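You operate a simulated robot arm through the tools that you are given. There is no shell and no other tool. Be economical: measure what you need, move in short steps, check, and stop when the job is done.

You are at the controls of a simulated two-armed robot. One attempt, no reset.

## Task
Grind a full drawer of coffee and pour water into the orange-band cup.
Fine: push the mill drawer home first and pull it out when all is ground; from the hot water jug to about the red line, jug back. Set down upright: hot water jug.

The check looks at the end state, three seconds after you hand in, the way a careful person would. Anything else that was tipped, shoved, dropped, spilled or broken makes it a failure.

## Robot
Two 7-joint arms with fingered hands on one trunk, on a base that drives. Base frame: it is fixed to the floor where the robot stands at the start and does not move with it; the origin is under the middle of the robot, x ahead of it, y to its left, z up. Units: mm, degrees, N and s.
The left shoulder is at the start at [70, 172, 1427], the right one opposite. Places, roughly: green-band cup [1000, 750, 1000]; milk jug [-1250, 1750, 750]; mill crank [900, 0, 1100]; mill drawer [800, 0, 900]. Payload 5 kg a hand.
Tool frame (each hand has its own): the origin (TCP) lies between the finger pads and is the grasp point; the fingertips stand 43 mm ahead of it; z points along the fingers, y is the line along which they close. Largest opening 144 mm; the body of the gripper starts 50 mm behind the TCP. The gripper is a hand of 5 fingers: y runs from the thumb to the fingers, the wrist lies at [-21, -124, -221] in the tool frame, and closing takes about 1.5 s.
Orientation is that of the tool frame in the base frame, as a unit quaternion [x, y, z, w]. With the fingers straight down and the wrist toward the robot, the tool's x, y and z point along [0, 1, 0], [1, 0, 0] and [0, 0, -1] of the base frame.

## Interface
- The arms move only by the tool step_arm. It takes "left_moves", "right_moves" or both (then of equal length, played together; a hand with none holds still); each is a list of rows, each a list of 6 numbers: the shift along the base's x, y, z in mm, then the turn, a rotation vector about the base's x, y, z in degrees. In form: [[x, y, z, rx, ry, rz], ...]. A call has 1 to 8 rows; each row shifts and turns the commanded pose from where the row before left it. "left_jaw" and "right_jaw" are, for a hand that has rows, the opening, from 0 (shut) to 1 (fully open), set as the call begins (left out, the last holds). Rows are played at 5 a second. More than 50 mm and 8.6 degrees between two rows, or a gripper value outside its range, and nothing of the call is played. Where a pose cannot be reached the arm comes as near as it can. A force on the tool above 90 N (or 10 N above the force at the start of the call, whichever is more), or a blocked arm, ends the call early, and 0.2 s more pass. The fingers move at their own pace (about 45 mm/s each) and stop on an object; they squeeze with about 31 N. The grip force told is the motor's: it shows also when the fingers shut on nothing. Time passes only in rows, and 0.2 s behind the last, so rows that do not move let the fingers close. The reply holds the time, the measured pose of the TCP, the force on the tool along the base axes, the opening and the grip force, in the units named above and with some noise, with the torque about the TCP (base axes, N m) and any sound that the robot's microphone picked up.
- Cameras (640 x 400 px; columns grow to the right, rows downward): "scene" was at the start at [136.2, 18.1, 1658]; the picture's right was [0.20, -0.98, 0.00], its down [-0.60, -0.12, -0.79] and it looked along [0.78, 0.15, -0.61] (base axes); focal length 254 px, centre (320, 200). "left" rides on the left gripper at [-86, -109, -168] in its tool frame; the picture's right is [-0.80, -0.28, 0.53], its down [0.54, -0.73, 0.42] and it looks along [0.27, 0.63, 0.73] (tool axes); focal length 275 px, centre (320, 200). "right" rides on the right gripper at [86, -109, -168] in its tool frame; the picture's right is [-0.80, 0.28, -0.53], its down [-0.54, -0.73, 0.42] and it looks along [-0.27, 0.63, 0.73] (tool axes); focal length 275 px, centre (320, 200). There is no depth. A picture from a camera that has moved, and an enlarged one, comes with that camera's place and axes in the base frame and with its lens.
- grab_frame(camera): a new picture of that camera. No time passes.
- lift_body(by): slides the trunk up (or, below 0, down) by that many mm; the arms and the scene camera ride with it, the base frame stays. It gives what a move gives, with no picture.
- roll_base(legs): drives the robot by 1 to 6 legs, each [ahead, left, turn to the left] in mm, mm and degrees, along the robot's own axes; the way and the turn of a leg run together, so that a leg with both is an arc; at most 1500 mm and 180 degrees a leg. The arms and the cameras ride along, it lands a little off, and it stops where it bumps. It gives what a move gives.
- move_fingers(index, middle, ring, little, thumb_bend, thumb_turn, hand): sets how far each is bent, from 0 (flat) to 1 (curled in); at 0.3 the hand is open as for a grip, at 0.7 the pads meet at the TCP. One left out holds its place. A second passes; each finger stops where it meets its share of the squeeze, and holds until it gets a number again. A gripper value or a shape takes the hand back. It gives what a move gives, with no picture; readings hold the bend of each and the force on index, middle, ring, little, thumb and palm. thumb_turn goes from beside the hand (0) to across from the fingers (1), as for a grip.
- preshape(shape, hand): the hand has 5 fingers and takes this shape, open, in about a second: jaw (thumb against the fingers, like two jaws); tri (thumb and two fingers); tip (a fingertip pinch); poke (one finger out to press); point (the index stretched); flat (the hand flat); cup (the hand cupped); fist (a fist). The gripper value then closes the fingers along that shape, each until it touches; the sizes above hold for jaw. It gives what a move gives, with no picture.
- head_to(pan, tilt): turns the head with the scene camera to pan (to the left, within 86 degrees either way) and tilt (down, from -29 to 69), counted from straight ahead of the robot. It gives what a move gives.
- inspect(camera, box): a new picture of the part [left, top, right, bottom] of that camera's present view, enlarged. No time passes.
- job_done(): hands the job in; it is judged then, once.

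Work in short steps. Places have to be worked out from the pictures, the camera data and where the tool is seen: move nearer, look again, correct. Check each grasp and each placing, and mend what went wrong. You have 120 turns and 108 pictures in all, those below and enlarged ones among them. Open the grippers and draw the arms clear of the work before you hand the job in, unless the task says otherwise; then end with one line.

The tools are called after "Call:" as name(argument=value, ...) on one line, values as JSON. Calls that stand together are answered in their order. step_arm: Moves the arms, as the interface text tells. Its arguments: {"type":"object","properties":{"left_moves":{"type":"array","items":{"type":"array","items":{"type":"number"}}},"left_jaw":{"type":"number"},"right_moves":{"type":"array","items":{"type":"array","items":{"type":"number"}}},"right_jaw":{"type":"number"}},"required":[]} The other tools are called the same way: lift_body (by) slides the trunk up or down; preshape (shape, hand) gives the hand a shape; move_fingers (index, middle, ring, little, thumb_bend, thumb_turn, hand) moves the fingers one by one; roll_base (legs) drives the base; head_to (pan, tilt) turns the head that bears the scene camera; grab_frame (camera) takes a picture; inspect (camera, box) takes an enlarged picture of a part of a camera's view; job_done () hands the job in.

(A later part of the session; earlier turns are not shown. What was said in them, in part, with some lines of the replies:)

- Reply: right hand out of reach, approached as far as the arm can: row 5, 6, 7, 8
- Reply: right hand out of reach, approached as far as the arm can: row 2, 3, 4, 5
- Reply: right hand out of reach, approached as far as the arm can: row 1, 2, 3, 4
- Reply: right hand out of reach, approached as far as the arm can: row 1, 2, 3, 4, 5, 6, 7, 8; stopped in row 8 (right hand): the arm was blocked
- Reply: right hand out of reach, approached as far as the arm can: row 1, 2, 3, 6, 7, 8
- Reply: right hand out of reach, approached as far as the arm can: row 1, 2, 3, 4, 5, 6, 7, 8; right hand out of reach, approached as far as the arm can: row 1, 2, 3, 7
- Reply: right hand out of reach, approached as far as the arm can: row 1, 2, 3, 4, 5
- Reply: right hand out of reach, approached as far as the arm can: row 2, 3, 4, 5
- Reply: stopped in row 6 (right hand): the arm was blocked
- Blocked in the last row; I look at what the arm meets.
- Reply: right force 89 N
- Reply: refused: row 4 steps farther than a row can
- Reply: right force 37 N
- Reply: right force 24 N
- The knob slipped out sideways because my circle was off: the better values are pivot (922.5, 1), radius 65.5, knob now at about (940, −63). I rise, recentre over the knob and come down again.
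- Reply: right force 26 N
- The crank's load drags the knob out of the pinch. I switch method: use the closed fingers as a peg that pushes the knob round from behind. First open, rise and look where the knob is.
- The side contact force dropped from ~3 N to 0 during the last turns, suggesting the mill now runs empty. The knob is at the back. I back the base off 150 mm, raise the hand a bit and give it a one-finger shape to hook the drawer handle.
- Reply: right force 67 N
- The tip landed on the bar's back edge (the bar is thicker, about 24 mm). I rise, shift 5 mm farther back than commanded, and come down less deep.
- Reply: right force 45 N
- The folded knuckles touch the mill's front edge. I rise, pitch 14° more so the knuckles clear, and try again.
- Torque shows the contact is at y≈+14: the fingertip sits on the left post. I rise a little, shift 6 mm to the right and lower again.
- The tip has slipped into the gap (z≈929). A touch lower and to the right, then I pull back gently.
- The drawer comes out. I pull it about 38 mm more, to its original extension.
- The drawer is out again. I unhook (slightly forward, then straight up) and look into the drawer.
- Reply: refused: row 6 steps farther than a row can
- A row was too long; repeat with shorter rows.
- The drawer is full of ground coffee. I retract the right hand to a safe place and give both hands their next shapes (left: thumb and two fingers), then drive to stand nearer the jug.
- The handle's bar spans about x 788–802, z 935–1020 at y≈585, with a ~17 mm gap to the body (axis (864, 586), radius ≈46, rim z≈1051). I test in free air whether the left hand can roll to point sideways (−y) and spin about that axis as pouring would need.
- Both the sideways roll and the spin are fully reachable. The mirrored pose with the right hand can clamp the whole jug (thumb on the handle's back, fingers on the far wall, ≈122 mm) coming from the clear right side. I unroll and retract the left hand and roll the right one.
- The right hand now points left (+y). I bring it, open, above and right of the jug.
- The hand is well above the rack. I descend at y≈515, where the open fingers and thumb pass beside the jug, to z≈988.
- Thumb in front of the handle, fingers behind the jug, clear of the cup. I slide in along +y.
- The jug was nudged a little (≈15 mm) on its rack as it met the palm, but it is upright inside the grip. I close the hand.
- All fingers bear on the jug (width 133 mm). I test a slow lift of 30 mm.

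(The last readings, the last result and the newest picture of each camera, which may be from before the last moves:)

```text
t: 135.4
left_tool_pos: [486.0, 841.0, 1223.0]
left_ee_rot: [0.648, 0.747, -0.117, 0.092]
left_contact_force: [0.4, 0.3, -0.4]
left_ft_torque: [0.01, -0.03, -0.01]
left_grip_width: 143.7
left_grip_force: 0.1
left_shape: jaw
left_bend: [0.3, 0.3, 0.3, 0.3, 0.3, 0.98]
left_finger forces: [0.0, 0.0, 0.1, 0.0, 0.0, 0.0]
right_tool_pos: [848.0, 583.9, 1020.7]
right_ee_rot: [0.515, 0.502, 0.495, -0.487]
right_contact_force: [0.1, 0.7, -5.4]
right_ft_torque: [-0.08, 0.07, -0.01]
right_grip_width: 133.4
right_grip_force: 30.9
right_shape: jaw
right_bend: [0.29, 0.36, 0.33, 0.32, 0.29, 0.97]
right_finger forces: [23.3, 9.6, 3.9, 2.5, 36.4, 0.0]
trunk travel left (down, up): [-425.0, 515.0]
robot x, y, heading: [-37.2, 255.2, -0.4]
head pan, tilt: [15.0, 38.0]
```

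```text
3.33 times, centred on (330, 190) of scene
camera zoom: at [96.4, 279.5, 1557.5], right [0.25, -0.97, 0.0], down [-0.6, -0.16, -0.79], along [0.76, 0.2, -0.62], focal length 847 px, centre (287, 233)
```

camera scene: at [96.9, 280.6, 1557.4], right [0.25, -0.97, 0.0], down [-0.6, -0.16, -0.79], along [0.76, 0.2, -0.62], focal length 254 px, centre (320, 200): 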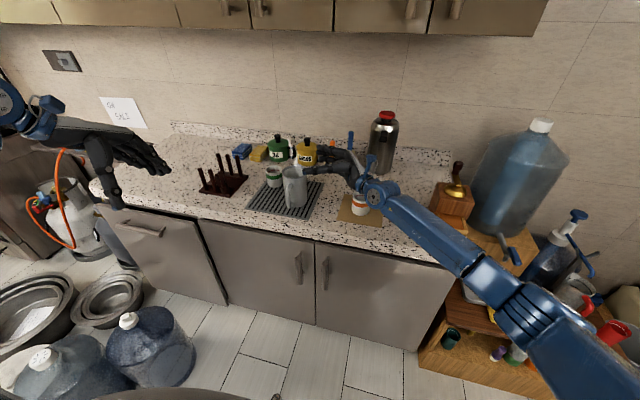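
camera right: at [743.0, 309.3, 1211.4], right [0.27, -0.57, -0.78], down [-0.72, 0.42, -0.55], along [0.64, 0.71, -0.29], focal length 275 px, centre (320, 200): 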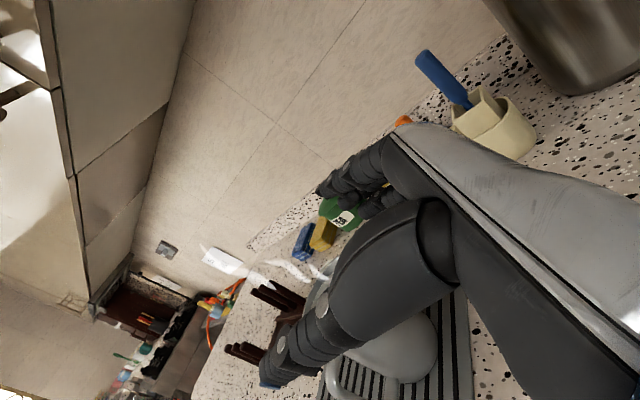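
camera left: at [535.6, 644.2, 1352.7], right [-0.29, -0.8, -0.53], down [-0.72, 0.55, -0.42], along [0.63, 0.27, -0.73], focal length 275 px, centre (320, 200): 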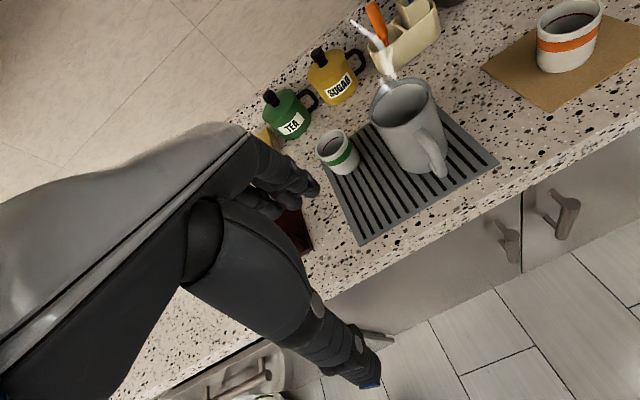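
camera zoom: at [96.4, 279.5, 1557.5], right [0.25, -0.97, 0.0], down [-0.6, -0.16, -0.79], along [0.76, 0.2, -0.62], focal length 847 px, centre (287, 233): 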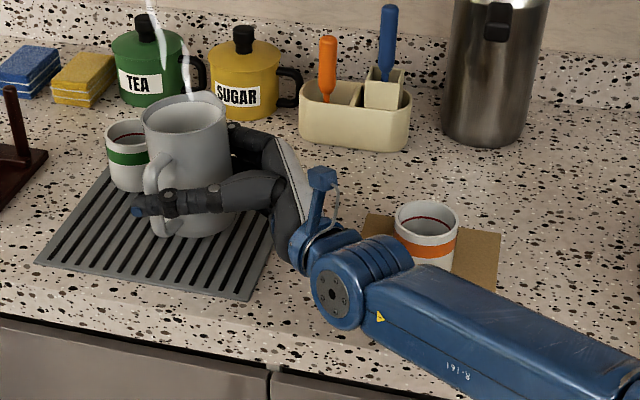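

A clean lift (≈5.4 N weight). I raise further and carry the jug level toward the cup at (861, 322).

Call:
step_arm(right_moves=[[0, 0, 15, 0, 0, 0], [0, 0, 20, 0, 0, 0], [0, 0, 20, 0, 0, 0], [0, -10, 20, 0, 0, 0], [-5, -20, 5, 0, 0, 0], [-7, -25, 0, 0, 0, 0], [-7, -25, 0, 0, 0, 0], [-7, -25, 0, 0, 0, 0]])

Call:
step_arm(right_moves=[[-7, -25, 0, 0, 0, 0], [-7, -25, 0, 0, 0, 0], [-8, -25, 0, 0, 0, 0], [-8, -25, 0, 0, 0, 0], [-8, -25, 0, 0, 0, 0], [-8, -25, 0, 0, 0, 0], [-7, -18, 0, 0, 0, 0], [0, -8, 0, 0, 0, 0]])

Call:
grab_frame(camera="scene")

```text
t: 137.2
left_tool_pos: [485.7, 839.8, 1223.9]
left_ee_rot: [0.648, 0.747, -0.116, 0.091]
left_contact_force: [0.0, -0.2, -0.2]
left_ft_torque: [0.06, -0.01, 0.0]
left_grip_width: 143.9
left_grip_force: 0.0
left_shape: jaw
left_bend: [0.3, 0.3, 0.3, 0.3, 0.3, 0.98]
left_finger forces: [0.0, 0.1, 0.0, 0.1, 0.0, 0.1]
right_tool_pos: [821.3, 477.6, 1100.1]
right_ee_rot: [0.512, 0.503, 0.496, -0.488]
right_contact_force: [-0.3, 0.8, -5.8]
right_ft_torque: [-0.09, 0.12, -0.05]
right_grip_width: 133.5
right_grip_force: 31.1
right_shape: jaw
right_bend: [0.29, 0.36, 0.33, 0.32, 0.29, 0.97]
right_finger forces: [23.1, 9.7, 3.9, 2.5, 36.4, 0.1]
trunk travel left (down, up): [-425.0, 515.0]
robot x, y, heading: [-43.6, 254.8, -0.4]
head pan, tilt: [15.0, 38.0]
```

```text
t: 139.0
left_tool_pos: [486.0, 841.3, 1224.3]
left_ee_rot: [0.648, 0.747, -0.117, 0.092]
left_contact_force: [-0.9, -0.7, 0.6]
left_ft_torque: [0.01, -0.01, 0.04]
left_grip_width: 143.9
left_grip_force: 0.0
left_shape: jaw
left_bend: [0.3, 0.3, 0.3, 0.3, 0.3, 0.98]
left_finger forces: [0.1, 0.1, 0.0, 0.0, 0.1, 0.0]
right_tool_pos: [768.8, 302.8, 1099.5]
right_ee_rot: [0.513, 0.503, 0.496, -0.488]
right_contact_force: [-1.5, 0.5, -6.3]
right_ft_torque: [-0.07, 0.08, -0.01]
right_grip_width: 129.1
right_grip_force: 31.4
right_shape: jaw
right_bend: [0.29, 0.36, 0.33, 0.32, 0.29, 0.97]
right_finger forces: [23.0, 10.0, 3.8, 2.4, 35.9, 0.0]
trunk travel left (down, up): [-425.0, 515.0]
robot x, y, heading: [-39.2, 255.5, -0.5]
head pan, tilt: [15.0, 38.0]
```

```text
20 pictures are left
camera scene: at [96.4, 279.1, 1557.5], right [0.25, -0.97, 0.0], down [-0.6, -0.16, -0.79], along [0.76, 0.2, -0.62], focal length 254 px, centre (320, 200)
```

scene: 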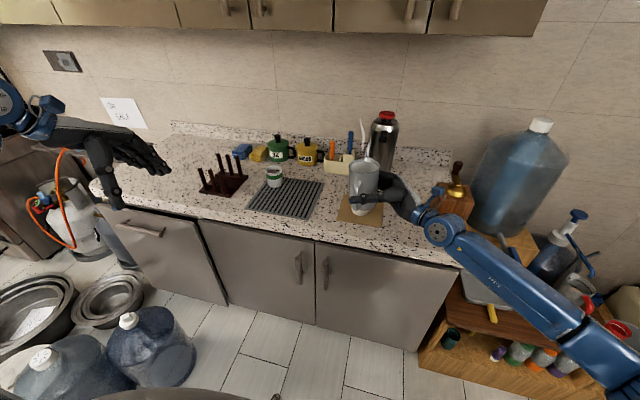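

I look closely to locate the spout and water level before tilting.

Call:
inspect(camera="scene", box=[320, 140, 420, 230])

```text
4.44 times, centred on (370, 185) of scene
camera zoom: at [96.4, 279.1, 1557.5], right [0.25, -0.97, 0.0], down [-0.6, -0.16, -0.79], along [0.76, 0.2, -0.62], focal length 1129 px, centre (98, 267)
```

zoom: 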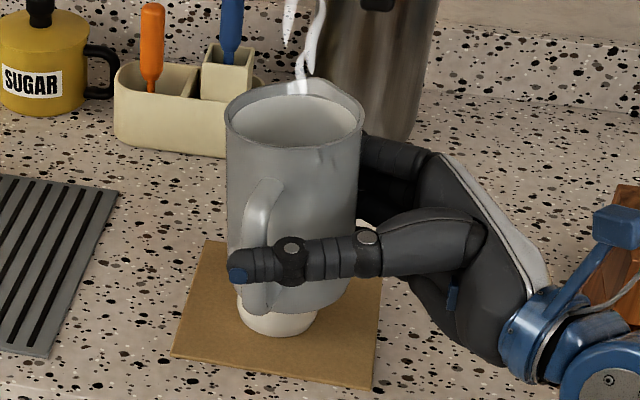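

The spout tip is at about (837, 315, 1160). I tilt to 45° while bringing the lip over the cup at roughly (855, 322, 1035).

Call:
step_arm(right_moves=[[-1, 1, -9, 0, 7.5, 0], [-1, 1, -9, 0, 7.5, 0], [-1, 1, -10, 0, 7.5, 0], [-1, 1, -10, 0, 7.5, 0], [-0.5, 1.5, -10, 0, 7.5, 0], [0, 1.5, -10, 0, 7.5, 0], [0, 0, 0, 0, 0, 0]])

Call:
inspect(camera="scene", box=[320, 140, 420, 230])

```text
t: 140.6
left_tool_pos: [486.0, 840.0, 1224.8]
left_ee_rot: [0.648, 0.747, -0.116, 0.091]
left_contact_force: [-0.1, 0.3, -0.3]
left_ft_torque: [0.0, -0.04, -0.03]
left_grip_width: 143.9
left_grip_force: 0.1
left_shape: jaw
left_bend: [0.3, 0.3, 0.3, 0.3, 0.3, 0.98]
left_finger forces: [0.0, 0.1, 0.1, 0.0, 0.0, 0.0]
right_tool_pos: [765.0, 309.2, 1042.3]
right_ee_rot: [0.664, 0.278, 0.26, -0.643]
right_contact_force: [0.5, 0.9, -5.6]
right_ft_torque: [-0.08, 0.0, 0.04]
right_grip_width: 128.8
right_grip_force: 30.3
right_shape: jaw
right_bend: [0.29, 0.36, 0.32, 0.32, 0.29, 0.97]
right_finger forces: [23.9, 10.5, 4.4, 2.9, 34.6, 0.0]
trunk travel left (down, up): [-425.0, 515.0]
robot x, y, heading: [-38.2, 258.7, -0.3]
head pan, tilt: [15.0, 38.0]
```

```text
4.44 times, centred on (370, 185) of scene
camera zoom: at [96.0, 278.9, 1557.5], right [0.25, -0.97, 0.0], down [-0.6, -0.16, -0.79], along [0.76, 0.2, -0.62], focal length 1129 px, centre (98, 267)
```

zoom: 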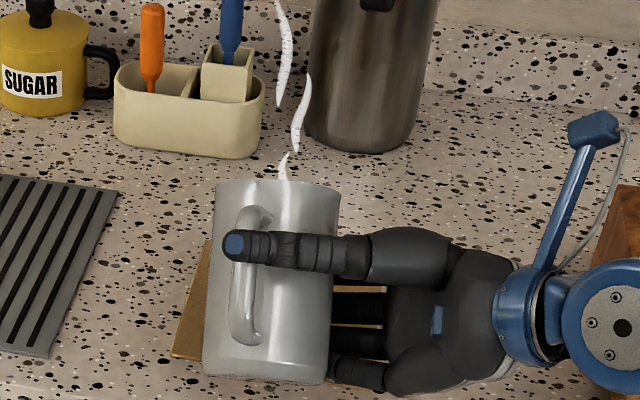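

The jug now hides the cup from the head camera, so I bring the left hand's camera round to the left side to watch the cup while pouring.

Call:
step_arm(left_moves=[[27, -30, -5, -7.2, 0, 0], [27, -30, -5, -7.2, 0, 0], [27, -30, -10, -7.2, 0, 0], [27, -30, -10, -7.2, 0, 0], [27, -30, -15, -7.2, 0, 0], [27, -30, -15, -7.2, 0, 0], [27, -30, -15, 0, 0, -7.5], [27, -30, -15, 0, 0, -7.5]])

Call:
step_arm(left_moves=[[27, -30, -15, 0, 0, -7.5], [27, -30, -15, 0, 0, -7.5], [0, 0, 0, 0, 0, 0]])

Call:
grab_frame(camera="left")

```text
t: 142.4
left_tool_pos: [703.6, 598.5, 1131.1]
left_ee_rot: [0.649, 0.572, -0.424, 0.27]
left_contact_force: [1.1, 2.0, 0.1]
left_ft_torque: [-0.01, 0.04, 0.01]
left_grip_width: 143.7
left_grip_force: 0.0
left_shape: jaw
left_bend: [0.3, 0.3, 0.3, 0.3, 0.3, 0.98]
left_finger forces: [0.0, 0.1, 0.0, 0.0, 0.0, 0.0]
right_tool_pos: [766.3, 309.3, 1039.2]
right_ee_rot: [0.664, 0.277, 0.259, -0.644]
right_contact_force: [0.9, 0.6, -7.2]
right_ft_torque: [0.01, 0.01, 0.05]
right_grip_width: 128.7
right_grip_force: 31.3
right_shape: jaw
right_bend: [0.29, 0.36, 0.32, 0.32, 0.29, 0.97]
right_finger forces: [23.9, 10.8, 4.5, 3.0, 34.4, 0.0]
trunk travel left (down, up): [-425.0, 515.0]
robot x, y, heading: [-39.5, 256.3, -0.3]
head pan, tilt: [15.0, 38.0]
```

```text
t: 143.2
left_tool_pos: [753.9, 540.7, 1104.4]
left_ee_rot: [0.718, 0.482, -0.454, 0.214]
left_contact_force: [-1.4, -0.2, 0.5]
left_ft_torque: [0.01, -0.06, 0.05]
left_grip_width: 144.1
left_grip_force: 0.1
left_shape: jaw
left_bend: [0.3, 0.3, 0.3, 0.3, 0.3, 0.98]
left_finger forces: [0.0, 0.0, 0.0, 0.0, 0.0, 0.0]
right_tool_pos: [763.3, 312.3, 1043.9]
right_ee_rot: [0.664, 0.279, 0.262, -0.643]
right_contact_force: [-1.0, 0.3, -4.4]
right_ft_torque: [-0.13, 0.01, -0.06]
right_grip_width: 128.8
right_grip_force: 30.1
right_shape: jaw
right_bend: [0.29, 0.36, 0.32, 0.32, 0.29, 0.97]
right_finger forces: [23.8, 10.6, 4.4, 2.8, 34.6, 0.0]
trunk travel left (down, up): [-425.0, 515.0]
robot x, y, heading: [-38.4, 254.4, -0.6]
head pan, tilt: [15.0, 38.0]
```

```text
17 pictures are left
camera left: at [721.7, 670.3, 1276.2], right [-0.59, -0.67, 0.46], down [-0.77, 0.28, -0.58], along [0.26, -0.69, -0.67], focal length 275 px, centre (320, 200)
```

left: 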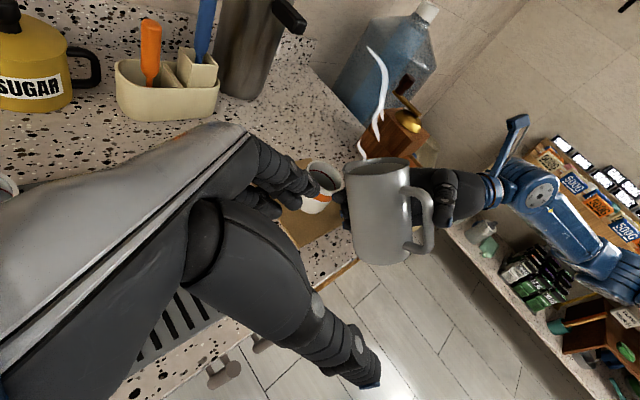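

The cup is visible at (325, 185). I tilt on to 60° and look.

Call:
step_arm(right_moves=[[1.5, 0, 7.5, 0, 5, 0], [1.5, 0, 7.5, 0, 5, 0], [1.5, 0, 7.5, 0, 5, 0], [0, 0, 0, 0, 0, 0], [0, 0, 0, 0, 0, 0]])

Call:
inspect(camera="left", box=[270, 130, 420, 260])

```text
t: 144.4
left_tool_pos: [755.6, 539.3, 1104.1]
left_ee_rot: [0.718, 0.483, -0.455, 0.213]
left_contact_force: [0.3, -0.3, 0.1]
left_ft_torque: [-0.02, 0.01, 0.0]
left_grip_width: 143.9
left_grip_force: 0.0
left_shape: jaw
left_bend: [0.3, 0.3, 0.3, 0.3, 0.3, 0.98]
left_finger forces: [0.0, 0.0, 0.0, 0.0, 0.1, 0.0]
right_tool_pos: [770.2, 310.4, 1062.7]
right_ee_rot: [0.693, 0.19, 0.173, -0.674]
right_contact_force: [1.1, -0.6, -5.6]
right_ft_torque: [-0.06, 0.0, -0.02]
right_grip_width: 129.1
right_grip_force: 30.8
right_shape: jaw
right_bend: [0.29, 0.36, 0.32, 0.32, 0.29, 0.97]
right_finger forces: [24.0, 10.8, 4.4, 3.1, 34.4, 0.0]
trunk travel left (down, up): [-425.0, 515.0]
robot x, y, heading: [-42.9, 257.1, -0.6]
head pan, tilt: [15.0, 38.0]
```

```text
3.08 times, centred on (345, 195) of left
camera zoom: at [724.2, 668.5, 1274.9], right [-0.59, -0.67, 0.46], down [-0.77, 0.28, -0.58], along [0.26, -0.69, -0.68], focal length 847 px, centre (243, 215)
```

zoom: 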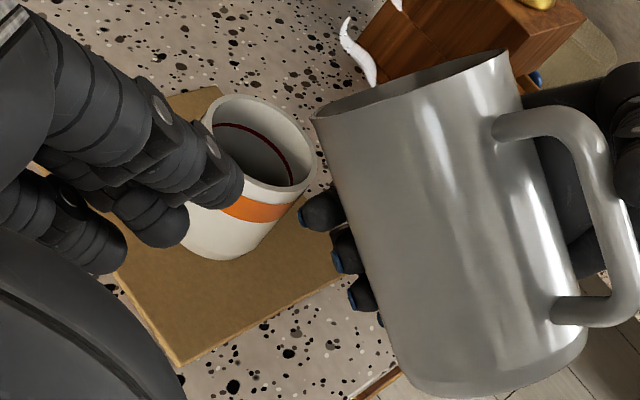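

No flow yet at 60°. The lip is about 15 mm short of the cup's centre, so I shift +x and +y while tilting to 66°.

Call:
step_arm(right_moves=[[3, 2, 9, 0, 0, 0], [4, 2, 5, 0, 3, 0], [4, 2, 4, 0, 3, 0], [0, 0, 0, 0, 0, 0], [0, 0, 0, 0, 0, 0]])

Call:
inspect(camera="left", box=[270, 130, 420, 260])

```text
t: 145.6
left_tool_pos: [755.7, 538.7, 1103.9]
left_ee_rot: [0.718, 0.482, -0.455, 0.214]
left_contact_force: [0.0, 0.0, 0.7]
left_ft_torque: [-0.03, 0.0, 0.01]
left_grip_width: 143.8
left_grip_force: 0.0
left_shape: jaw
left_bend: [0.3, 0.3, 0.3, 0.3, 0.3, 0.98]
left_finger forces: [0.1, 0.0, 0.0, 0.0, 0.0, 0.0]
right_tool_pos: [779.2, 316.1, 1081.7]
right_ee_rot: [0.701, 0.156, 0.136, -0.683]
right_contact_force: [0.9, 0.6, -5.7]
right_ft_torque: [-0.05, -0.07, 0.02]
right_grip_width: 129.2
right_grip_force: 30.7
right_shape: jaw
right_bend: [0.29, 0.35, 0.32, 0.32, 0.29, 0.97]
right_finger forces: [24.0, 10.9, 4.5, 2.9, 34.4, 0.1]
trunk travel left (down, up): [-425.0, 515.0]
robot x, y, heading: [-42.4, 256.2, -0.1]
head pan, tilt: [15.0, 38.0]
```

```text
3.08 times, centred on (345, 195) of left
camera zoom: at [724.5, 668.5, 1274.8], right [-0.59, -0.67, 0.46], down [-0.77, 0.28, -0.58], along [0.26, -0.69, -0.68], focal length 847 px, centre (243, 215)
```

zoom: 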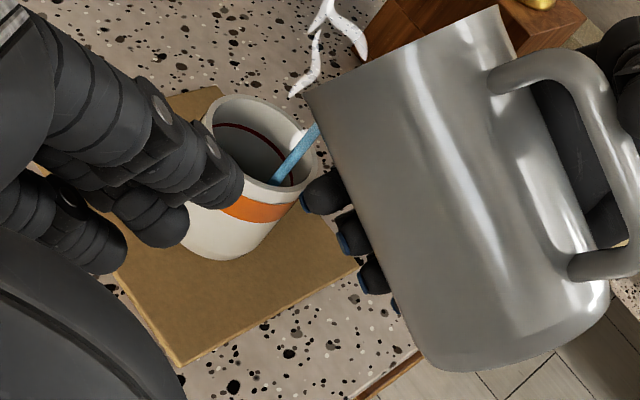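

Water flows into the cup but close to the near wall. I shift 8 mm farther over the cup and slightly up, letting it run briefly.

Call:
step_arm(right_moves=[[4, 1, 5, 0, 0, 0], [5, 2, 4, 0, 0, 0], [0, 0, 0, 0, 0, 0]])

Call:
inspect(camera="left", box=[270, 130, 420, 260])

```text
t: 146.4
left_tool_pos: [755.8, 538.4, 1104.6]
left_ee_rot: [0.718, 0.482, -0.454, 0.213]
left_contact_force: [-0.3, 0.5, -0.4]
left_ft_torque: [0.0, -0.01, 0.0]
left_grip_width: 143.9
left_grip_force: 0.0
left_shape: jaw
left_bend: [0.3, 0.3, 0.3, 0.3, 0.3, 0.98]
left_finger forces: [0.0, 0.0, 0.1, 0.1, 0.0, 0.0]
right_tool_pos: [789.6, 318.3, 1090.1]
right_ee_rot: [0.701, 0.156, 0.136, -0.683]
right_contact_force: [0.2, 0.0, -4.7]
right_ft_torque: [-0.06, 0.0, 0.01]
right_grip_width: 128.5
right_grip_force: 30.9
right_shape: jaw
right_bend: [0.29, 0.35, 0.32, 0.32, 0.29, 0.97]
right_finger forces: [23.9, 10.9, 4.5, 2.9, 34.5, 0.1]
trunk travel left (down, up): [-425.0, 515.0]
robot x, y, heading: [-37.2, 258.3, -0.2]
head pan, tilt: [15.0, 38.0]
```

```text
3.08 times, centred on (345, 195) of left
camera zoom: at [724.3, 668.2, 1275.0], right [-0.59, -0.67, 0.46], down [-0.77, 0.28, -0.58], along [0.26, -0.69, -0.68], focal length 847 px, centre (243, 215)
```

zoom: 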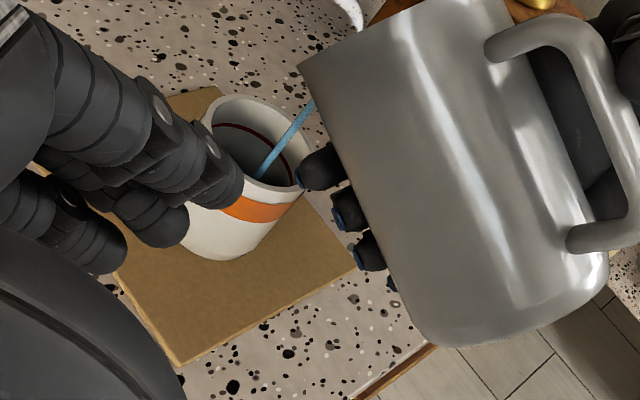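

The stream now hits the middle. I tilt another 4° with compensation and let it flow.

Call:
step_arm(right_moves=[[1.5, 0, 3, 0, 2, 0], [1.5, 0, 3, 0, 2, 0], [0, 0, 0, 0, 0, 0], [0, 0, 0, 0, 0, 0], [0, 0, 0, 0, 0, 0]])

Call:
inspect(camera="left", box=[270, 130, 420, 260])

```text
t: 147.6
left_tool_pos: [755.8, 539.6, 1103.4]
left_ee_rot: [0.718, 0.482, -0.455, 0.213]
left_contact_force: [0.3, 0.2, 0.4]
left_ft_torque: [0.0, 0.0, -0.05]
left_grip_width: 143.7
left_grip_force: 0.1
left_shape: jaw
left_bend: [0.3, 0.3, 0.3, 0.3, 0.3, 0.98]
left_finger forces: [0.0, 0.0, 0.0, 0.0, 0.0, 0.1]
right_tool_pos: [793.0, 318.7, 1096.9]
right_ee_rot: [0.705, 0.131, 0.113, -0.688]
right_contact_force: [-0.5, 1.1, -4.8]
right_ft_torque: [-0.06, -0.05, 0.02]
right_grip_width: 128.9
right_grip_force: 31.1
right_shape: jaw
right_bend: [0.29, 0.36, 0.32, 0.32, 0.29, 0.97]
right_finger forces: [23.8, 10.8, 4.4, 3.0, 34.6, 0.1]
trunk travel left (down, up): [-425.0, 515.0]
robot x, y, heading: [-42.0, 255.4, -0.2]
head pan, tilt: [15.0, 38.0]
```

```text
3.08 times, centred on (345, 195) of left
camera zoom: at [724.3, 668.4, 1274.9], right [-0.59, -0.67, 0.46], down [-0.77, 0.28, -0.58], along [0.26, -0.69, -0.68], focal length 847 px, centre (243, 215)
```

zoom: 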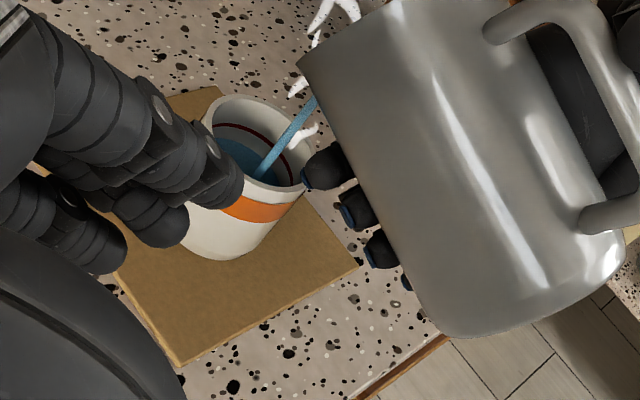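

The water stands a little (≈10 mm) below the red line and is still running. I tilt back 4° to slow it and check.

Call:
step_arm(right_moves=[[-1.5, 0, -3, 0, -4, 0], [0, 0, 0, 0, 0, 0]])

Call:
inspect(camera="left", box=[290, 140, 370, 220])

```text
t: 148.2
left_tool_pos: [756.6, 538.8, 1103.8]
left_ee_rot: [0.717, 0.483, -0.455, 0.213]
left_contact_force: [0.3, 0.0, -0.6]
left_ft_torque: [0.04, -0.02, 0.01]
left_grip_width: 144.0
left_grip_force: 0.1
left_shape: jaw
left_bend: [0.3, 0.3, 0.3, 0.3, 0.3, 0.98]
left_finger forces: [0.0, 0.1, 0.0, 0.0, 0.0, 0.0]
right_tool_pos: [790.0, 320.1, 1094.0]
right_ee_rot: [0.7, 0.156, 0.137, -0.683]
right_contact_force: [1.0, 0.2, -5.0]
right_ft_torque: [-0.07, -0.03, -0.02]
right_grip_width: 129.1
right_grip_force: 31.1
right_shape: jaw
right_bend: [0.29, 0.36, 0.32, 0.31, 0.29, 0.97]
right_finger forces: [23.8, 10.9, 4.3, 2.8, 34.5, 0.0]
trunk travel left (down, up): [-425.0, 515.0]
robot x, y, heading: [-36.8, 257.0, -0.4]
head pan, tilt: [15.0, 38.0]
```

```text
5.00 times, centred on (330, 180) of left
camera zoom: at [724.4, 668.6, 1274.8], right [-0.59, -0.67, 0.46], down [-0.77, 0.28, -0.58], along [0.26, -0.69, -0.68], focal length 1376 px, centre (270, 300)
```

zoom: 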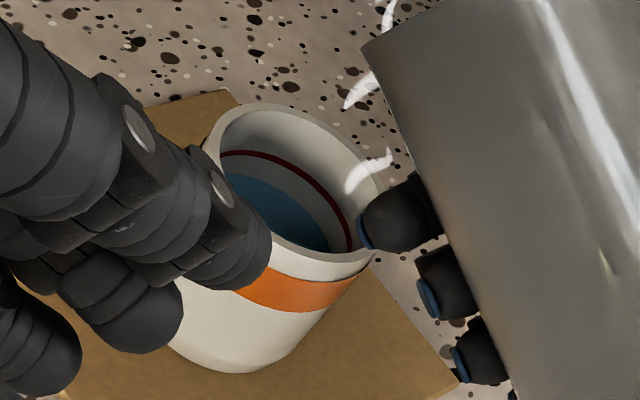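

Flow stopped; the level is about 12 mm under the red line. I give another short pour.

Call:
step_arm(right_moves=[[1.5, 0, 3, 0, 4, 0], [0.3, 0, 0.7, 0, 1, 0], [0, 0, 0, 0, 0, 0], [-1.8, 0, -3.7, 0, -5, 0], [0, 0, 0, 0, 0, 0]])

Call:
inspect(camera="left", box=[290, 140, 370, 220])

```text
t: 149.4
left_tool_pos: [756.6, 538.8, 1102.9]
left_ee_rot: [0.718, 0.482, -0.455, 0.213]
left_contact_force: [0.5, 0.0, -0.2]
left_ft_torque: [0.0, -0.03, -0.02]
left_grip_width: 144.0
left_grip_force: 0.1
left_shape: jaw
left_bend: [0.3, 0.3, 0.3, 0.3, 0.3, 0.98]
left_finger forces: [0.1, 0.0, 0.0, 0.1, 0.0, 0.0]
right_tool_pos: [790.0, 317.9, 1092.6]
right_ee_rot: [0.701, 0.156, 0.136, -0.683]
right_contact_force: [-0.2, 0.3, -4.5]
right_ft_torque: [-0.1, -0.05, 0.0]
right_grip_width: 128.9
right_grip_force: 31.9
right_shape: jaw
right_bend: [0.29, 0.36, 0.32, 0.31, 0.29, 0.97]
right_finger forces: [23.7, 10.8, 4.5, 2.8, 34.5, 0.0]
trunk travel left (down, up): [-425.0, 515.0]
robot x, y, heading: [-40.3, 259.3, -0.5]
head pan, tilt: [15.0, 38.0]
```

```text
5.00 times, centred on (330, 180) of left
camera zoom: at [724.3, 668.6, 1274.8], right [-0.59, -0.67, 0.46], down [-0.77, 0.28, -0.58], along [0.26, -0.69, -0.68], focal length 1376 px, centre (270, 300)
```

zoom: 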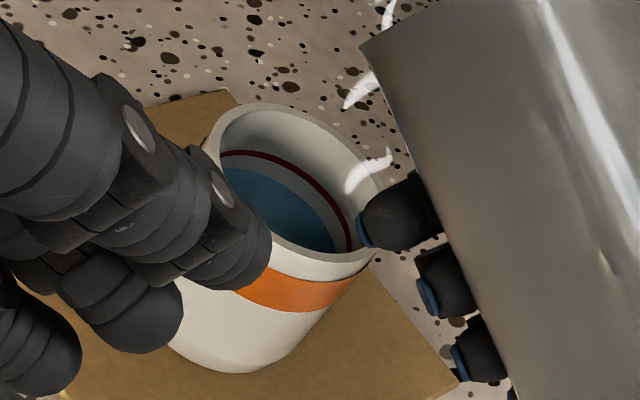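

It rose about 5 mm; about 7 mm remain. One more, slightly longer pour.

Call:
step_arm(right_moves=[[1.5, 0, 3, 0, 4, 0], [0.9, 0, 1.8, 0, 2.5, 0], [0, 0, 0, 0, 0, 0], [-2.4, 0, -4.8, 0, -6.5, 0], [0, 0, 0, 0, 0, 0]])

Call:
inspect(camera="left", box=[290, 140, 370, 220])

```text
t: 150.6
left_tool_pos: [755.8, 538.8, 1102.2]
left_ee_rot: [0.718, 0.482, -0.455, 0.213]
left_contact_force: [0.3, 0.1, 0.1]
left_ft_torque: [-0.02, 0.0, -0.02]
left_grip_width: 144.3
left_grip_force: 0.0
left_shape: jaw
left_bend: [0.3, 0.3, 0.3, 0.3, 0.3, 0.98]
left_finger forces: [0.1, 0.0, 0.0, 0.0, 0.1, 0.0]
right_tool_pos: [791.2, 318.5, 1094.3]
right_ee_rot: [0.701, 0.157, 0.137, -0.683]
right_contact_force: [0.3, 0.8, -4.6]
right_ft_torque: [-0.03, -0.04, 0.0]
right_grip_width: 129.1
right_grip_force: 30.7
right_shape: jaw
right_bend: [0.29, 0.36, 0.32, 0.31, 0.29, 0.97]
right_finger forces: [23.7, 10.8, 4.3, 2.9, 34.4, 0.0]
trunk travel left (down, up): [-425.0, 515.0]
robot x, y, heading: [-40.7, 255.2, -0.4]
head pan, tilt: [15.0, 38.0]
```

```text
5.00 times, centred on (330, 180) of left
camera zoom: at [724.4, 668.7, 1274.8], right [-0.59, -0.67, 0.46], down [-0.77, 0.28, -0.58], along [0.26, -0.69, -0.68], focal length 1376 px, centre (270, 300)
```

zoom: 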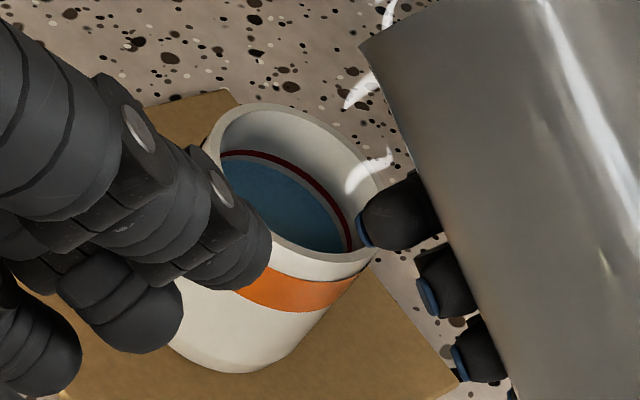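

About 3 mm remain. One last brief pour.

Call:
step_arm(right_moves=[[1.5, 0, 3, 0, 4, 0], [0.9, 0, 1.8, 0, 2.8, 0], [0, 0, 0, 0, 0, 0], [-2.4, 0, -4.8, 0, -6.8, 0], [0, 0, 0, 0, 0, 0]])

Call:
inspect(camera="left", box=[290, 140, 370, 220])

```text
t: 151.8
left_tool_pos: [755.9, 538.8, 1102.4]
left_ee_rot: [0.718, 0.482, -0.455, 0.213]
left_contact_force: [0.5, -0.1, -0.3]
left_ft_torque: [-0.01, 0.0, -0.02]
left_grip_width: 143.9
left_grip_force: 0.0
left_shape: jaw
left_bend: [0.3, 0.3, 0.3, 0.3, 0.3, 0.98]
left_finger forces: [0.0, 0.0, 0.0, 0.0, 0.0, 0.0]
right_tool_pos: [791.1, 319.1, 1095.5]
right_ee_rot: [0.701, 0.156, 0.136, -0.683]
right_contact_force: [-0.1, 0.4, -4.4]
right_ft_torque: [-0.03, 0.0, 0.02]
right_grip_width: 128.9
right_grip_force: 31.0
right_shape: jaw
right_bend: [0.29, 0.36, 0.32, 0.31, 0.29, 0.97]
right_finger forces: [23.6, 10.7, 4.3, 2.8, 34.3, 0.0]
trunk travel left (down, up): [-425.0, 515.0]
robot x, y, heading: [-37.7, 254.3, -0.2]
head pan, tilt: [15.0, 38.0]
```

```text
5.00 times, centred on (330, 180) of left
camera zoom: at [724.4, 668.7, 1274.7], right [-0.59, -0.67, 0.46], down [-0.77, 0.28, -0.58], along [0.26, -0.69, -0.68], focal length 1376 px, centre (270, 300)
```

zoom: 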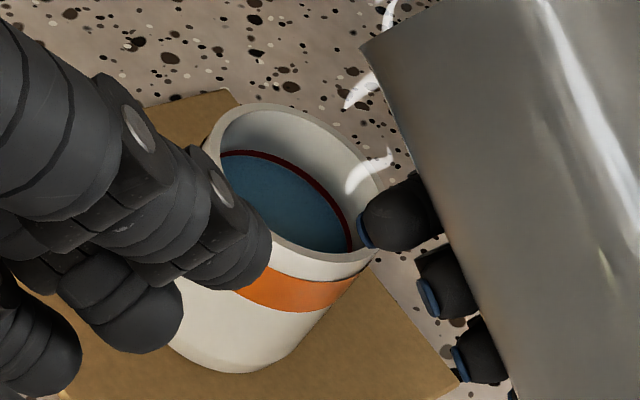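

The water is at the red line. I tilt the jug upright (rising) and simultaneously withdraw the left hand.

Call:
step_arm(right_moves=[[0, 0, 6, 0, -8.25, 0], [0, 0, 6, 0, -8.25, 0], [-2, 0, 5, 0, -8.25, 0], [-4, -2, 5, 0, -8.25, 0], [-4, -2, 4, 0, -8.25, 0], [-4, -4, 2, 0, -8.25, 0], [-4, -4, 2, 0, -8.25, 0], [-4, -4, 0, 0, -8.25, 0]], left_moves=[[-27, 30, 10, 0, 0, 7.5], [-27, 30, 10, 0, 0, 7.5], [-27, 30, 10, 0, 0, 7.5], [-27, 30, 10, 0, 0, 7.5], [-27, 30, 10, 7.2, 0, 0], [-27, 30, 10, 7.2, 0, 0], [-27, 30, 10, 7.2, 0, 0], [-27, 30, 10, 7.2, 0, 0]])

Call:
grab_frame(camera="scene")

```text
t: 153.6
left_tool_pos: [537.5, 779.4, 1182.7]
left_ee_rot: [0.632, 0.727, -0.21, 0.17]
left_contact_force: [0.2, -0.5, 0.9]
left_ft_torque: [0.04, -0.03, 0.03]
left_grip_width: 143.9
left_grip_force: 0.0
left_shape: jaw
left_bend: [0.3, 0.3, 0.3, 0.3, 0.3, 0.98]
left_finger forces: [0.0, 0.0, 0.0, 0.0, 0.0, 0.0]
right_tool_pos: [768.1, 300.5, 1126.3]
right_ee_rot: [0.512, 0.504, 0.497, -0.487]
right_contact_force: [-0.3, 0.2, -4.9]
right_ft_torque: [-0.09, 0.07, -0.01]
right_grip_width: 129.0
right_grip_force: 30.6
right_shape: jaw
right_bend: [0.29, 0.36, 0.33, 0.32, 0.29, 0.97]
right_finger forces: [22.4, 9.9, 3.7, 2.2, 35.1, 0.1]
trunk travel left (down, up): [-425.0, 515.0]
robot x, y, heading: [-41.8, 255.5, -0.3]
head pan, tilt: [15.0, 38.0]
```

```text
8 pictures are left
camera scene: at [95.2, 278.6, 1557.6], right [0.25, -0.97, 0.0], down [-0.6, -0.16, -0.79], along [0.76, 0.2, -0.62], focal length 254 px, centre (320, 200)
```

scene: 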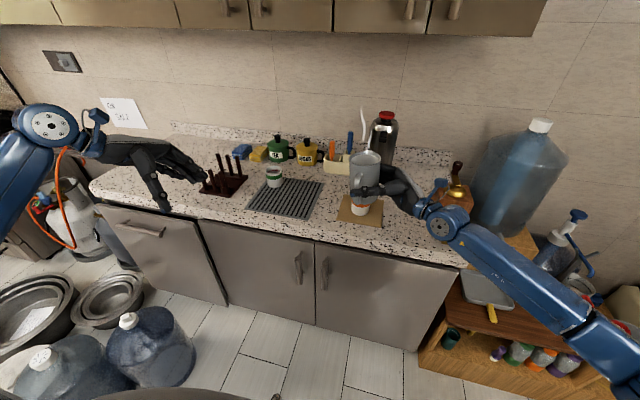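

The jug is level again. I carry it back over the rack.

Call:
step_arm(right_moves=[[4, 15, 0, 0, 0, 0], [8, 27, 0, 0, 0, 0], [9, 30, 0, 0, 0, 0], [9, 30, 0, 0, 0, 0], [9, 30, 0, 0, 0, 0], [9, 30, 0, 0, 0, 0], [9, 30, 0, 0, 0, 0], [9, 30, 0, 0, 0, 0]])

Call:
step_arm(right_moves=[[9, 27, 0, 0, 0, 0], [5, 17, -10, 0, 0, 0], [0, 0, -25, 0, 0, 0], [0, 0, -25, 0, 0, 0], [0, 0, -25, 0, 0, 0], [0, 0, -20, 0, 0, 0], [0, 0, -15, 0, 0, 0], [0, 0, 0, 0, 0, 0]])

Call:
inspect(camera="scene", box=[240, 130, 400, 250])

```text
t: 155.4
left_tool_pos: [539.0, 780.8, 1181.4]
left_ee_rot: [0.631, 0.727, -0.211, 0.173]
left_contact_force: [0.8, 0.3, 0.2]
left_ft_torque: [-0.05, -0.02, -0.03]
left_grip_width: 144.0
left_grip_force: 0.1
left_shape: jaw
left_bend: [0.3, 0.3, 0.3, 0.3, 0.3, 0.98]
left_finger forces: [0.2, 0.0, 0.0, 0.0, 0.0, 0.0]
right_tool_pos: [835.1, 525.5, 1123.4]
right_ee_rot: [0.514, 0.504, 0.494, -0.488]
right_contact_force: [0.1, 0.4, -5.3]
right_ft_torque: [-0.01, 0.04, 0.03]
right_grip_width: 129.0
right_grip_force: 31.3
right_shape: jaw
right_bend: [0.29, 0.36, 0.33, 0.32, 0.29, 0.97]
right_finger forces: [22.1, 10.1, 3.8, 2.3, 34.7, 0.0]
trunk travel left (down, up): [-425.0, 515.0]
robot x, y, heading: [-41.0, 258.0, 0.0]
head pan, tilt: [15.0, 38.0]
```

```text
t: 157.2
left_tool_pos: [538.5, 779.5, 1181.6]
left_ee_rot: [0.631, 0.727, -0.209, 0.172]
left_contact_force: [0.3, -0.1, 0.3]
left_ft_torque: [-0.01, 0.03, 0.0]
left_grip_width: 143.8
left_grip_force: 0.0
left_shape: jaw
left_bend: [0.3, 0.3, 0.3, 0.3, 0.3, 0.98]
left_finger forces: [0.1, 0.0, 0.0, 0.0, 0.1, 0.1]
right_tool_pos: [848.7, 567.2, 1004.2]
right_ee_rot: [0.513, 0.503, 0.495, -0.488]
right_contact_force: [0.2, 0.4, -3.8]
right_ft_torque: [-0.07, 0.06, -0.01]
right_grip_width: 128.7
right_grip_force: 30.4
right_shape: jaw
right_bend: [0.29, 0.36, 0.33, 0.32, 0.29, 0.97]
right_finger forces: [22.1, 10.1, 3.9, 2.2, 34.5, 0.0]
trunk travel left (down, up): [-425.0, 515.0]
robot x, y, heading: [-36.8, 254.6, -0.4]
head pan, tilt: [15.0, 38.0]
```

```text
3.33 times, centred on (320, 190) of scene
camera zoom: at [96.0, 279.1, 1557.5], right [0.25, -0.97, 0.0], down [-0.6, -0.16, -0.79], along [0.76, 0.2, -0.62], focal length 847 px, centre (320, 233)
```

zoom: 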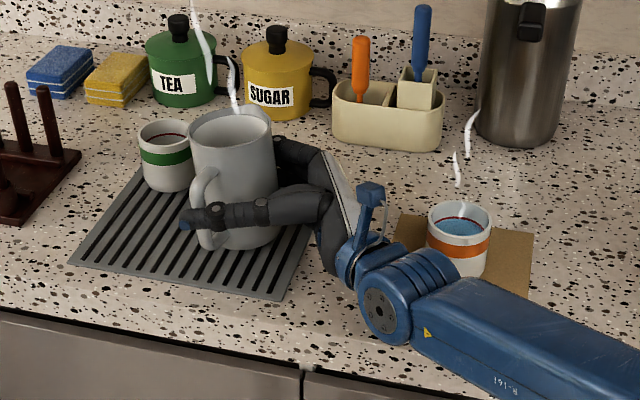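

The jug is just above the rack. I lower the last millimetres slowly.

Call:
step_arm(right_moves=[[0, 0, -4, 0, 0, 0], [0, 0, -3, 0, 0, 0], [0, 0, -3, 0, 0, 0], [0, 0, -2, 0, 0, 0], [0, 0, 0, 0, 0, 0]])

```text
t: 158.4
left_tool_pos: [538.6, 780.5, 1184.1]
left_ee_rot: [0.632, 0.726, -0.21, 0.172]
left_contact_force: [-0.3, -0.3, 0.2]
left_ft_torque: [0.01, 0.0, 0.01]
left_grip_width: 144.1
left_grip_force: 0.0
left_shape: jaw
left_bend: [0.3, 0.3, 0.3, 0.3, 0.3, 0.98]
left_finger forces: [0.1, 0.1, 0.0, 0.0, 0.0, 0.0]
right_tool_pos: [849.1, 568.3, 991.3]
right_ee_rot: [0.514, 0.502, 0.496, -0.487]
right_contact_force: [0.5, -0.6, -2.4]
right_ft_torque: [0.02, 0.0, 0.0]
right_grip_width: 128.5
right_grip_force: 31.1
right_shape: jaw
right_bend: [0.29, 0.36, 0.33, 0.32, 0.29, 0.97]
right_finger forces: [22.3, 10.1, 3.7, 2.2, 34.6, 0.0]
trunk travel left (down, up): [-425.0, 515.0]
robot x, y, heading: [-40.4, 257.7, -0.4]
head pan, tilt: [15.0, 38.0]
```

The load is coming off (−2.4 N). A couple more millimetres until it bears on the rack.

Call:
step_arm(right_moves=[[0, 0, -1, 0, 0, 0], [0, 0, -1, 0, 0, 0], [0, 0, 0, 0, 0, 0]])

```text
t: 159.2
left_tool_pos: [536.5, 779.9, 1183.3]
left_ee_rot: [0.631, 0.727, -0.209, 0.172]
left_contact_force: [-1.2, -0.3, -0.2]
left_ft_torque: [0.0, 0.01, 0.02]
left_grip_width: 144.1
left_grip_force: 0.0
left_shape: jaw
left_bend: [0.3, 0.3, 0.3, 0.3, 0.3, 0.98]
left_finger forces: [0.1, 0.0, 0.0, 0.1, 0.0, 0.1]
right_tool_pos: [848.2, 567.7, 990.8]
right_ee_rot: [0.513, 0.503, 0.497, -0.487]
right_contact_force: [1.3, -0.7, 1.7]
right_ft_torque: [0.22, -0.2, -0.07]
right_grip_width: 128.9
right_grip_force: 30.8
right_shape: jaw
right_bend: [0.29, 0.36, 0.33, 0.32, 0.29, 0.97]
right_finger forces: [23.0, 10.2, 4.5, 2.1, 34.1, 0.1]
trunk travel left (down, up): [-425.0, 515.0]
robot x, y, heading: [-40.1, 254.9, -0.3]
head pan, tilt: [15.0, 38.0]
```

The rack carries it now (+1.7 N). I open the hand fully.

Call:
step_arm(right_moves=[[0, 0, 0, 0, 0, 0], [0, 0, 0, 0, 0, 0], [0, 0, 0, 0, 0, 0], [0, 0, 0, 0, 0, 0], [0, 0, 0, 0, 0, 0]], right_jaw=1)

Call:
inspect(camera="scene", box=[240, 130, 400, 250])

```text
t: 160.4
left_tool_pos: [537.0, 779.7, 1183.8]
left_ee_rot: [0.631, 0.727, -0.209, 0.172]
left_contact_force: [-0.6, 1.8, -0.5]
left_ft_torque: [0.01, -0.01, -0.03]
left_grip_width: 143.7
left_grip_force: 0.1
left_shape: jaw
left_bend: [0.3, 0.3, 0.3, 0.3, 0.3, 0.98]
left_finger forces: [0.1, 0.0, 0.0, 0.1, 0.0, 0.0]
right_tool_pos: [847.9, 567.5, 991.0]
right_ee_rot: [0.513, 0.503, 0.496, -0.488]
right_contact_force: [-0.5, -2.5, 0.7]
right_ft_torque: [0.05, 0.03, -0.01]
right_grip_width: 144.0
right_grip_force: 0.0
right_shape: jaw
right_bend: [0.29, 0.3, 0.3, 0.3, 0.28, 0.97]
right_finger forces: [2.2, 0.0, 0.0, 0.0, 2.3, 0.1]
trunk travel left (down, up): [-425.0, 515.0]
robot x, y, heading: [-40.9, 258.3, -0.4]
head pan, tilt: [15.0, 38.0]
```

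```text
3.33 times, centred on (320, 190) of scene
camera zoom: at [95.3, 278.7, 1557.6], right [0.25, -0.97, 0.0], down [-0.6, -0.16, -0.79], along [0.76, 0.2, -0.62], focal length 847 px, centre (320, 233)
```

zoom: 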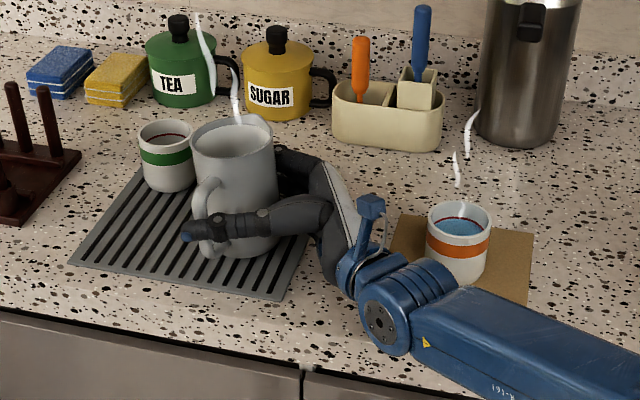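

Index and thumb still touch lightly, so I open the fingers wider before drawing back.

Call:
move_fingers(hand="right", index=0.12, middle=0.15, ring=0.15, little=0.15, thumb_bend=0.12)

Call:
step_arm(right_moves=[[0, -8, 0, 0, 0, 0], [0, -12, 0, 0, 0, 0], [0, -15, 0, 0, 0, 0], [0, -15, 0, 0, 0, 0], [0, -15, 0, 0, 0, 0], [0, -10, 10, 0, 0, 0], [0, 0, 30, 0, 0, 0], [0, 0, 40, 0, 0, 0]])

Call:
inspect(camera="scene", box=[240, 130, 400, 250])

```text
t: 161.4
left_tool_pos: [537.9, 779.9, 1182.7]
left_ee_rot: [0.63, 0.728, -0.21, 0.172]
left_contact_force: [-0.3, -1.3, 0.8]
left_ft_torque: [-0.03, 0.0, -0.01]
left_grip_width: 143.9
left_grip_force: 0.0
left_shape: jaw
left_bend: [0.3, 0.3, 0.3, 0.3, 0.3, 0.98]
left_finger forces: [0.0, 0.0, 0.1, 0.1, 0.0, 0.0]
right_tool_pos: [848.7, 568.4, 991.4]
right_ee_rot: [0.514, 0.503, 0.495, -0.487]
right_contact_force: [0.2, 0.1, 0.4]
right_ft_torque: [-0.03, 0.0, 0.01]
right_grip_width: 205.6
right_grip_force: 0.1
right_shape: fingers
right_bend: [0.12, 0.15, 0.15, 0.15, 0.12, 0.97]
right_finger forces: [0.1, 0.0, 0.1, 0.0, 0.0, 0.1]
trunk travel left (down, up): [-425.0, 515.0]
robot x, y, heading: [-38.1, 256.6, -0.4]
head pan, tilt: [15.0, 38.0]
```

```text
t: 163.2
left_tool_pos: [536.0, 780.9, 1182.7]
left_ee_rot: [0.631, 0.727, -0.209, 0.173]
left_contact_force: [-0.3, 0.5, -0.1]
left_ft_torque: [0.02, 0.0, 0.0]
left_grip_width: 143.7
left_grip_force: 0.2
left_shape: jaw
left_bend: [0.3, 0.3, 0.3, 0.3, 0.3, 0.98]
left_finger forces: [0.1, 0.1, 0.0, 0.1, 0.0, 0.0]
right_tool_pos: [846.4, 494.4, 1071.2]
right_ee_rot: [0.513, 0.503, 0.495, -0.489]
right_contact_force: [-0.8, -1.0, -1.1]
right_ft_torque: [0.04, 0.02, -0.01]
right_grip_width: 205.6
right_grip_force: 0.0
right_shape: fingers
right_bend: [0.12, 0.15, 0.15, 0.15, 0.12, 0.97]
right_finger forces: [0.0, 0.1, 0.0, 0.0, 0.0, 0.0]
trunk travel left (down, up): [-425.0, 515.0]
robot x, y, heading: [-42.5, 256.5, -0.1]
head pan, tilt: [15.0, 38.0]
```

```text
3.33 times, centred on (320, 190) of scene
camera zoom: at [94.5, 278.9, 1557.7], right [0.25, -0.97, 0.0], down [-0.6, -0.16, -0.79], along [0.76, 0.2, -0.62], focal length 847 px, centre (320, 233)
```

zoom: 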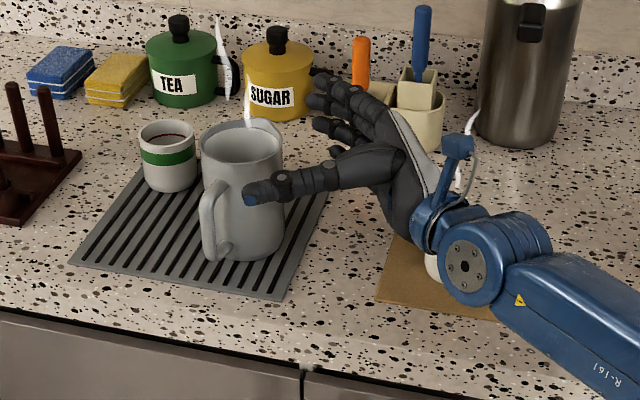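

The jug stands upright on its rack, free of the hand. I lift clear of the cup and draw the right arm back toward the robot.

Call:
step_arm(right_moves=[[0, 0, 35, 0, 0, 0], [0, 0, 40, 0, 0, 0], [-10, 0, 40, 0, 0, 0], [-40, -10, 10, 0, 0, 0], [-45, -15, 0, 0, 0, 0], [-45, -15, 0, 0, 0, 0], [-45, -15, 0, 0, 0, 0], [-40, -20, 0, 0, 0, 0]], right_jaw=1)

Call:
step_arm(right_moves=[[-20, -20, 0, 0, 0, 0], [-20, -30, 0, 0, 0, 0], [-20, -30, 0, 0, 0, 0], [0, -30, 0, 0, 0, 0]])

Call:
head_to(pan=-5, tilt=38)

Call:
grab_frame(camera="scene")

```text
t: 165.0
left_tool_pos: [536.1, 777.9, 1183.6]
left_ee_rot: [0.631, 0.726, -0.208, 0.173]
left_contact_force: [-0.4, -0.6, 0.8]
left_ft_torque: [0.04, 0.0, 0.04]
left_grip_width: 144.1
left_grip_force: 0.1
left_shape: jaw
left_bend: [0.3, 0.3, 0.3, 0.3, 0.3, 0.98]
left_finger forces: [0.0, 0.0, 0.1, 0.0, 0.1, 0.0]
right_tool_pos: [621.5, 416.6, 1197.3]
right_ee_rot: [0.512, 0.503, 0.497, -0.488]
right_contact_force: [0.3, -0.2, 0.9]
right_ft_torque: [-0.04, 0.03, -0.03]
right_grip_width: 144.1
right_grip_force: 0.1
right_shape: jaw
right_bend: [0.3, 0.3, 0.3, 0.3, 0.3, 0.98]
right_finger forces: [0.0, 0.0, 0.0, 0.0, 0.0, 0.1]
trunk travel left (down, up): [-425.0, 515.0]
robot x, y, heading: [-39.0, 254.1, -0.3]
head pan, tilt: [15.0, 38.0]
```

```text
t: 166.0
left_tool_pos: [537.6, 780.0, 1183.7]
left_ee_rot: [0.631, 0.727, -0.209, 0.172]
left_contact_force: [-0.9, 1.0, 0.1]
left_ft_torque: [0.03, 0.01, -0.01]
left_grip_width: 144.1
left_grip_force: 0.0
left_shape: jaw
left_bend: [0.3, 0.3, 0.3, 0.3, 0.3, 0.98]
left_finger forces: [0.0, 0.1, 0.0, 0.0, 0.1, 0.0]
right_tool_pos: [563.1, 305.9, 1196.0]
right_ee_rot: [0.511, 0.504, 0.496, -0.489]
right_contact_force: [-0.4, -0.2, 0.6]
right_ft_torque: [0.0, 0.0, 0.0]
right_grip_width: 144.1
right_grip_force: 0.0
right_shape: jaw
right_bend: [0.3, 0.3, 0.3, 0.3, 0.3, 0.98]
right_finger forces: [0.0, 0.0, 0.1, 0.0, 0.1, 0.0]
trunk travel left (down, up): [-425.0, 515.0]
robot x, y, heading: [-38.5, 256.8, -0.2]
head pan, tilt: [15.0, 38.0]
```

```text
t: 166.8
left_tool_pos: [536.8, 778.9, 1182.2]
left_ee_rot: [0.631, 0.727, -0.209, 0.171]
left_contact_force: [-0.3, -0.3, 0.2]
left_ft_torque: [-0.02, 0.0, 0.03]
left_grip_width: 143.6
left_grip_force: 0.1
left_shape: jaw
left_bend: [0.3, 0.3, 0.3, 0.3, 0.3, 0.98]
left_finger forces: [0.1, 0.0, 0.0, 0.0, 0.0, 0.1]
right_tool_pos: [564.6, 308.8, 1196.4]
right_ee_rot: [0.514, 0.503, 0.496, -0.487]
right_contact_force: [0.1, 0.9, -0.9]
right_ft_torque: [0.02, 0.0, 0.03]
right_grip_width: 143.9
right_grip_force: 0.1
right_shape: jaw
right_bend: [0.3, 0.3, 0.3, 0.3, 0.3, 0.98]
right_finger forces: [0.1, 0.0, 0.0, 0.0, 0.1, 0.0]
trunk travel left (down, up): [-425.0, 515.0]
robot x, y, heading: [-40.3, 256.3, -0.3]
head pan, tilt: [-5.0, 38.0]
```

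```text
4 pictures are left
camera scene: at [98.0, 249.6, 1557.6], right [-0.09, -1.0, 0.0], down [-0.61, 0.06, -0.79], along [0.78, -0.07, -0.62], focal length 254 px, centre (320, 200)
```

scene: 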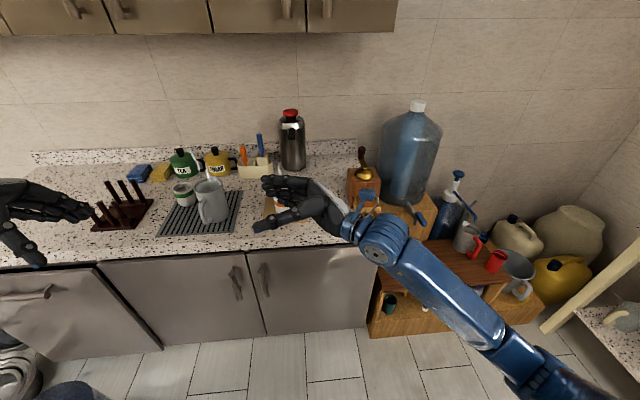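

All seems in place. I back the robot 230 mm off so the arms are clear, and take a final look at the cup and drawer.

Call:
roll_base(legs=[[-230, 0, 0]])

Call:
grab_frame(camera="scene")

```text
t: 168.6
left_tool_pos: [305.9, 781.0, 1182.5]
left_ee_rot: [0.631, 0.727, -0.21, 0.173]
left_contact_force: [0.2, 1.1, 0.6]
left_ft_torque: [0.0, 0.0, -0.01]
left_grip_width: 144.0
left_grip_force: 0.2
left_shape: jaw
left_bend: [0.3, 0.3, 0.3, 0.3, 0.3, 0.98]
left_finger forces: [0.0, 0.1, 0.0, 0.0, 0.1, 0.0]
right_tool_pos: [332.2, 309.5, 1196.2]
right_ee_rot: [0.513, 0.504, 0.495, -0.488]
right_contact_force: [-0.3, -0.2, 0.1]
right_ft_torque: [0.0, 0.03, -0.02]
right_grip_width: 144.1
right_grip_force: 0.1
right_shape: jaw
right_bend: [0.3, 0.3, 0.3, 0.3, 0.3, 0.98]
right_finger forces: [0.0, 0.0, 0.0, 0.1, 0.0, 0.0]
trunk travel left (down, up): [-425.0, 515.0]
robot x, y, heading: [-271.6, 256.6, -0.3]
head pan, tilt: [-5.0, 38.0]
```

```text
3 pictures are left
camera scene: at [-133.2, 250.4, 1557.5], right [-0.09, -1.0, 0.0], down [-0.61, 0.06, -0.79], along [0.78, -0.07, -0.62], focal length 254 px, centre (320, 200)
```

scene: 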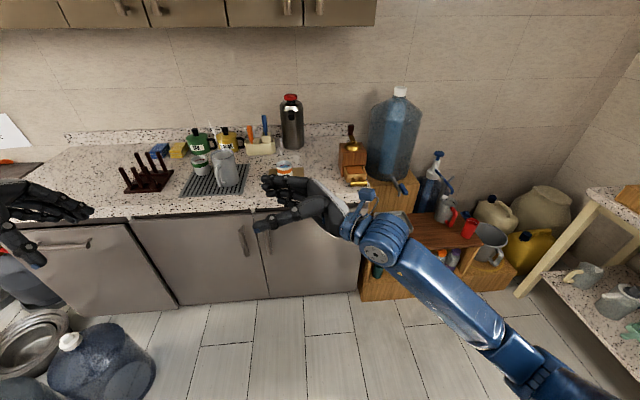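

Call:
inspect(camera="scene", box=[180, 120, 380, 210])

```text
3.20 times, centred on (280, 165) of scene
camera zoom: at [-133.2, 250.4, 1557.5], right [-0.09, -1.0, 0.0], down [-0.61, 0.06, -0.79], along [0.78, -0.07, -0.62], focal length 813 px, centre (448, 312)
```

zoom: 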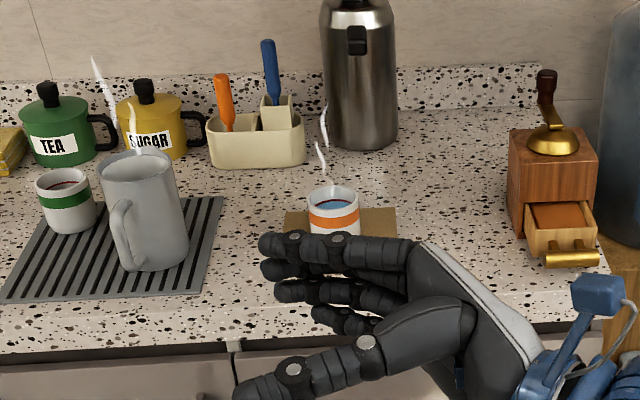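

The cup is filled, the drawer of coffee is pulled out, the jug is upright on its rack, and both hands are open and clear. I hand the job in.

Call:
job_done()

```text
The job is handed in.
```

The job is handed in: the mill drawer is full of ground coffee and pulled out, the orange-band cup is filled to about the red line from the hot water jug, and the jug stands upright back on its rack, within about a centimetre or two of where it was.
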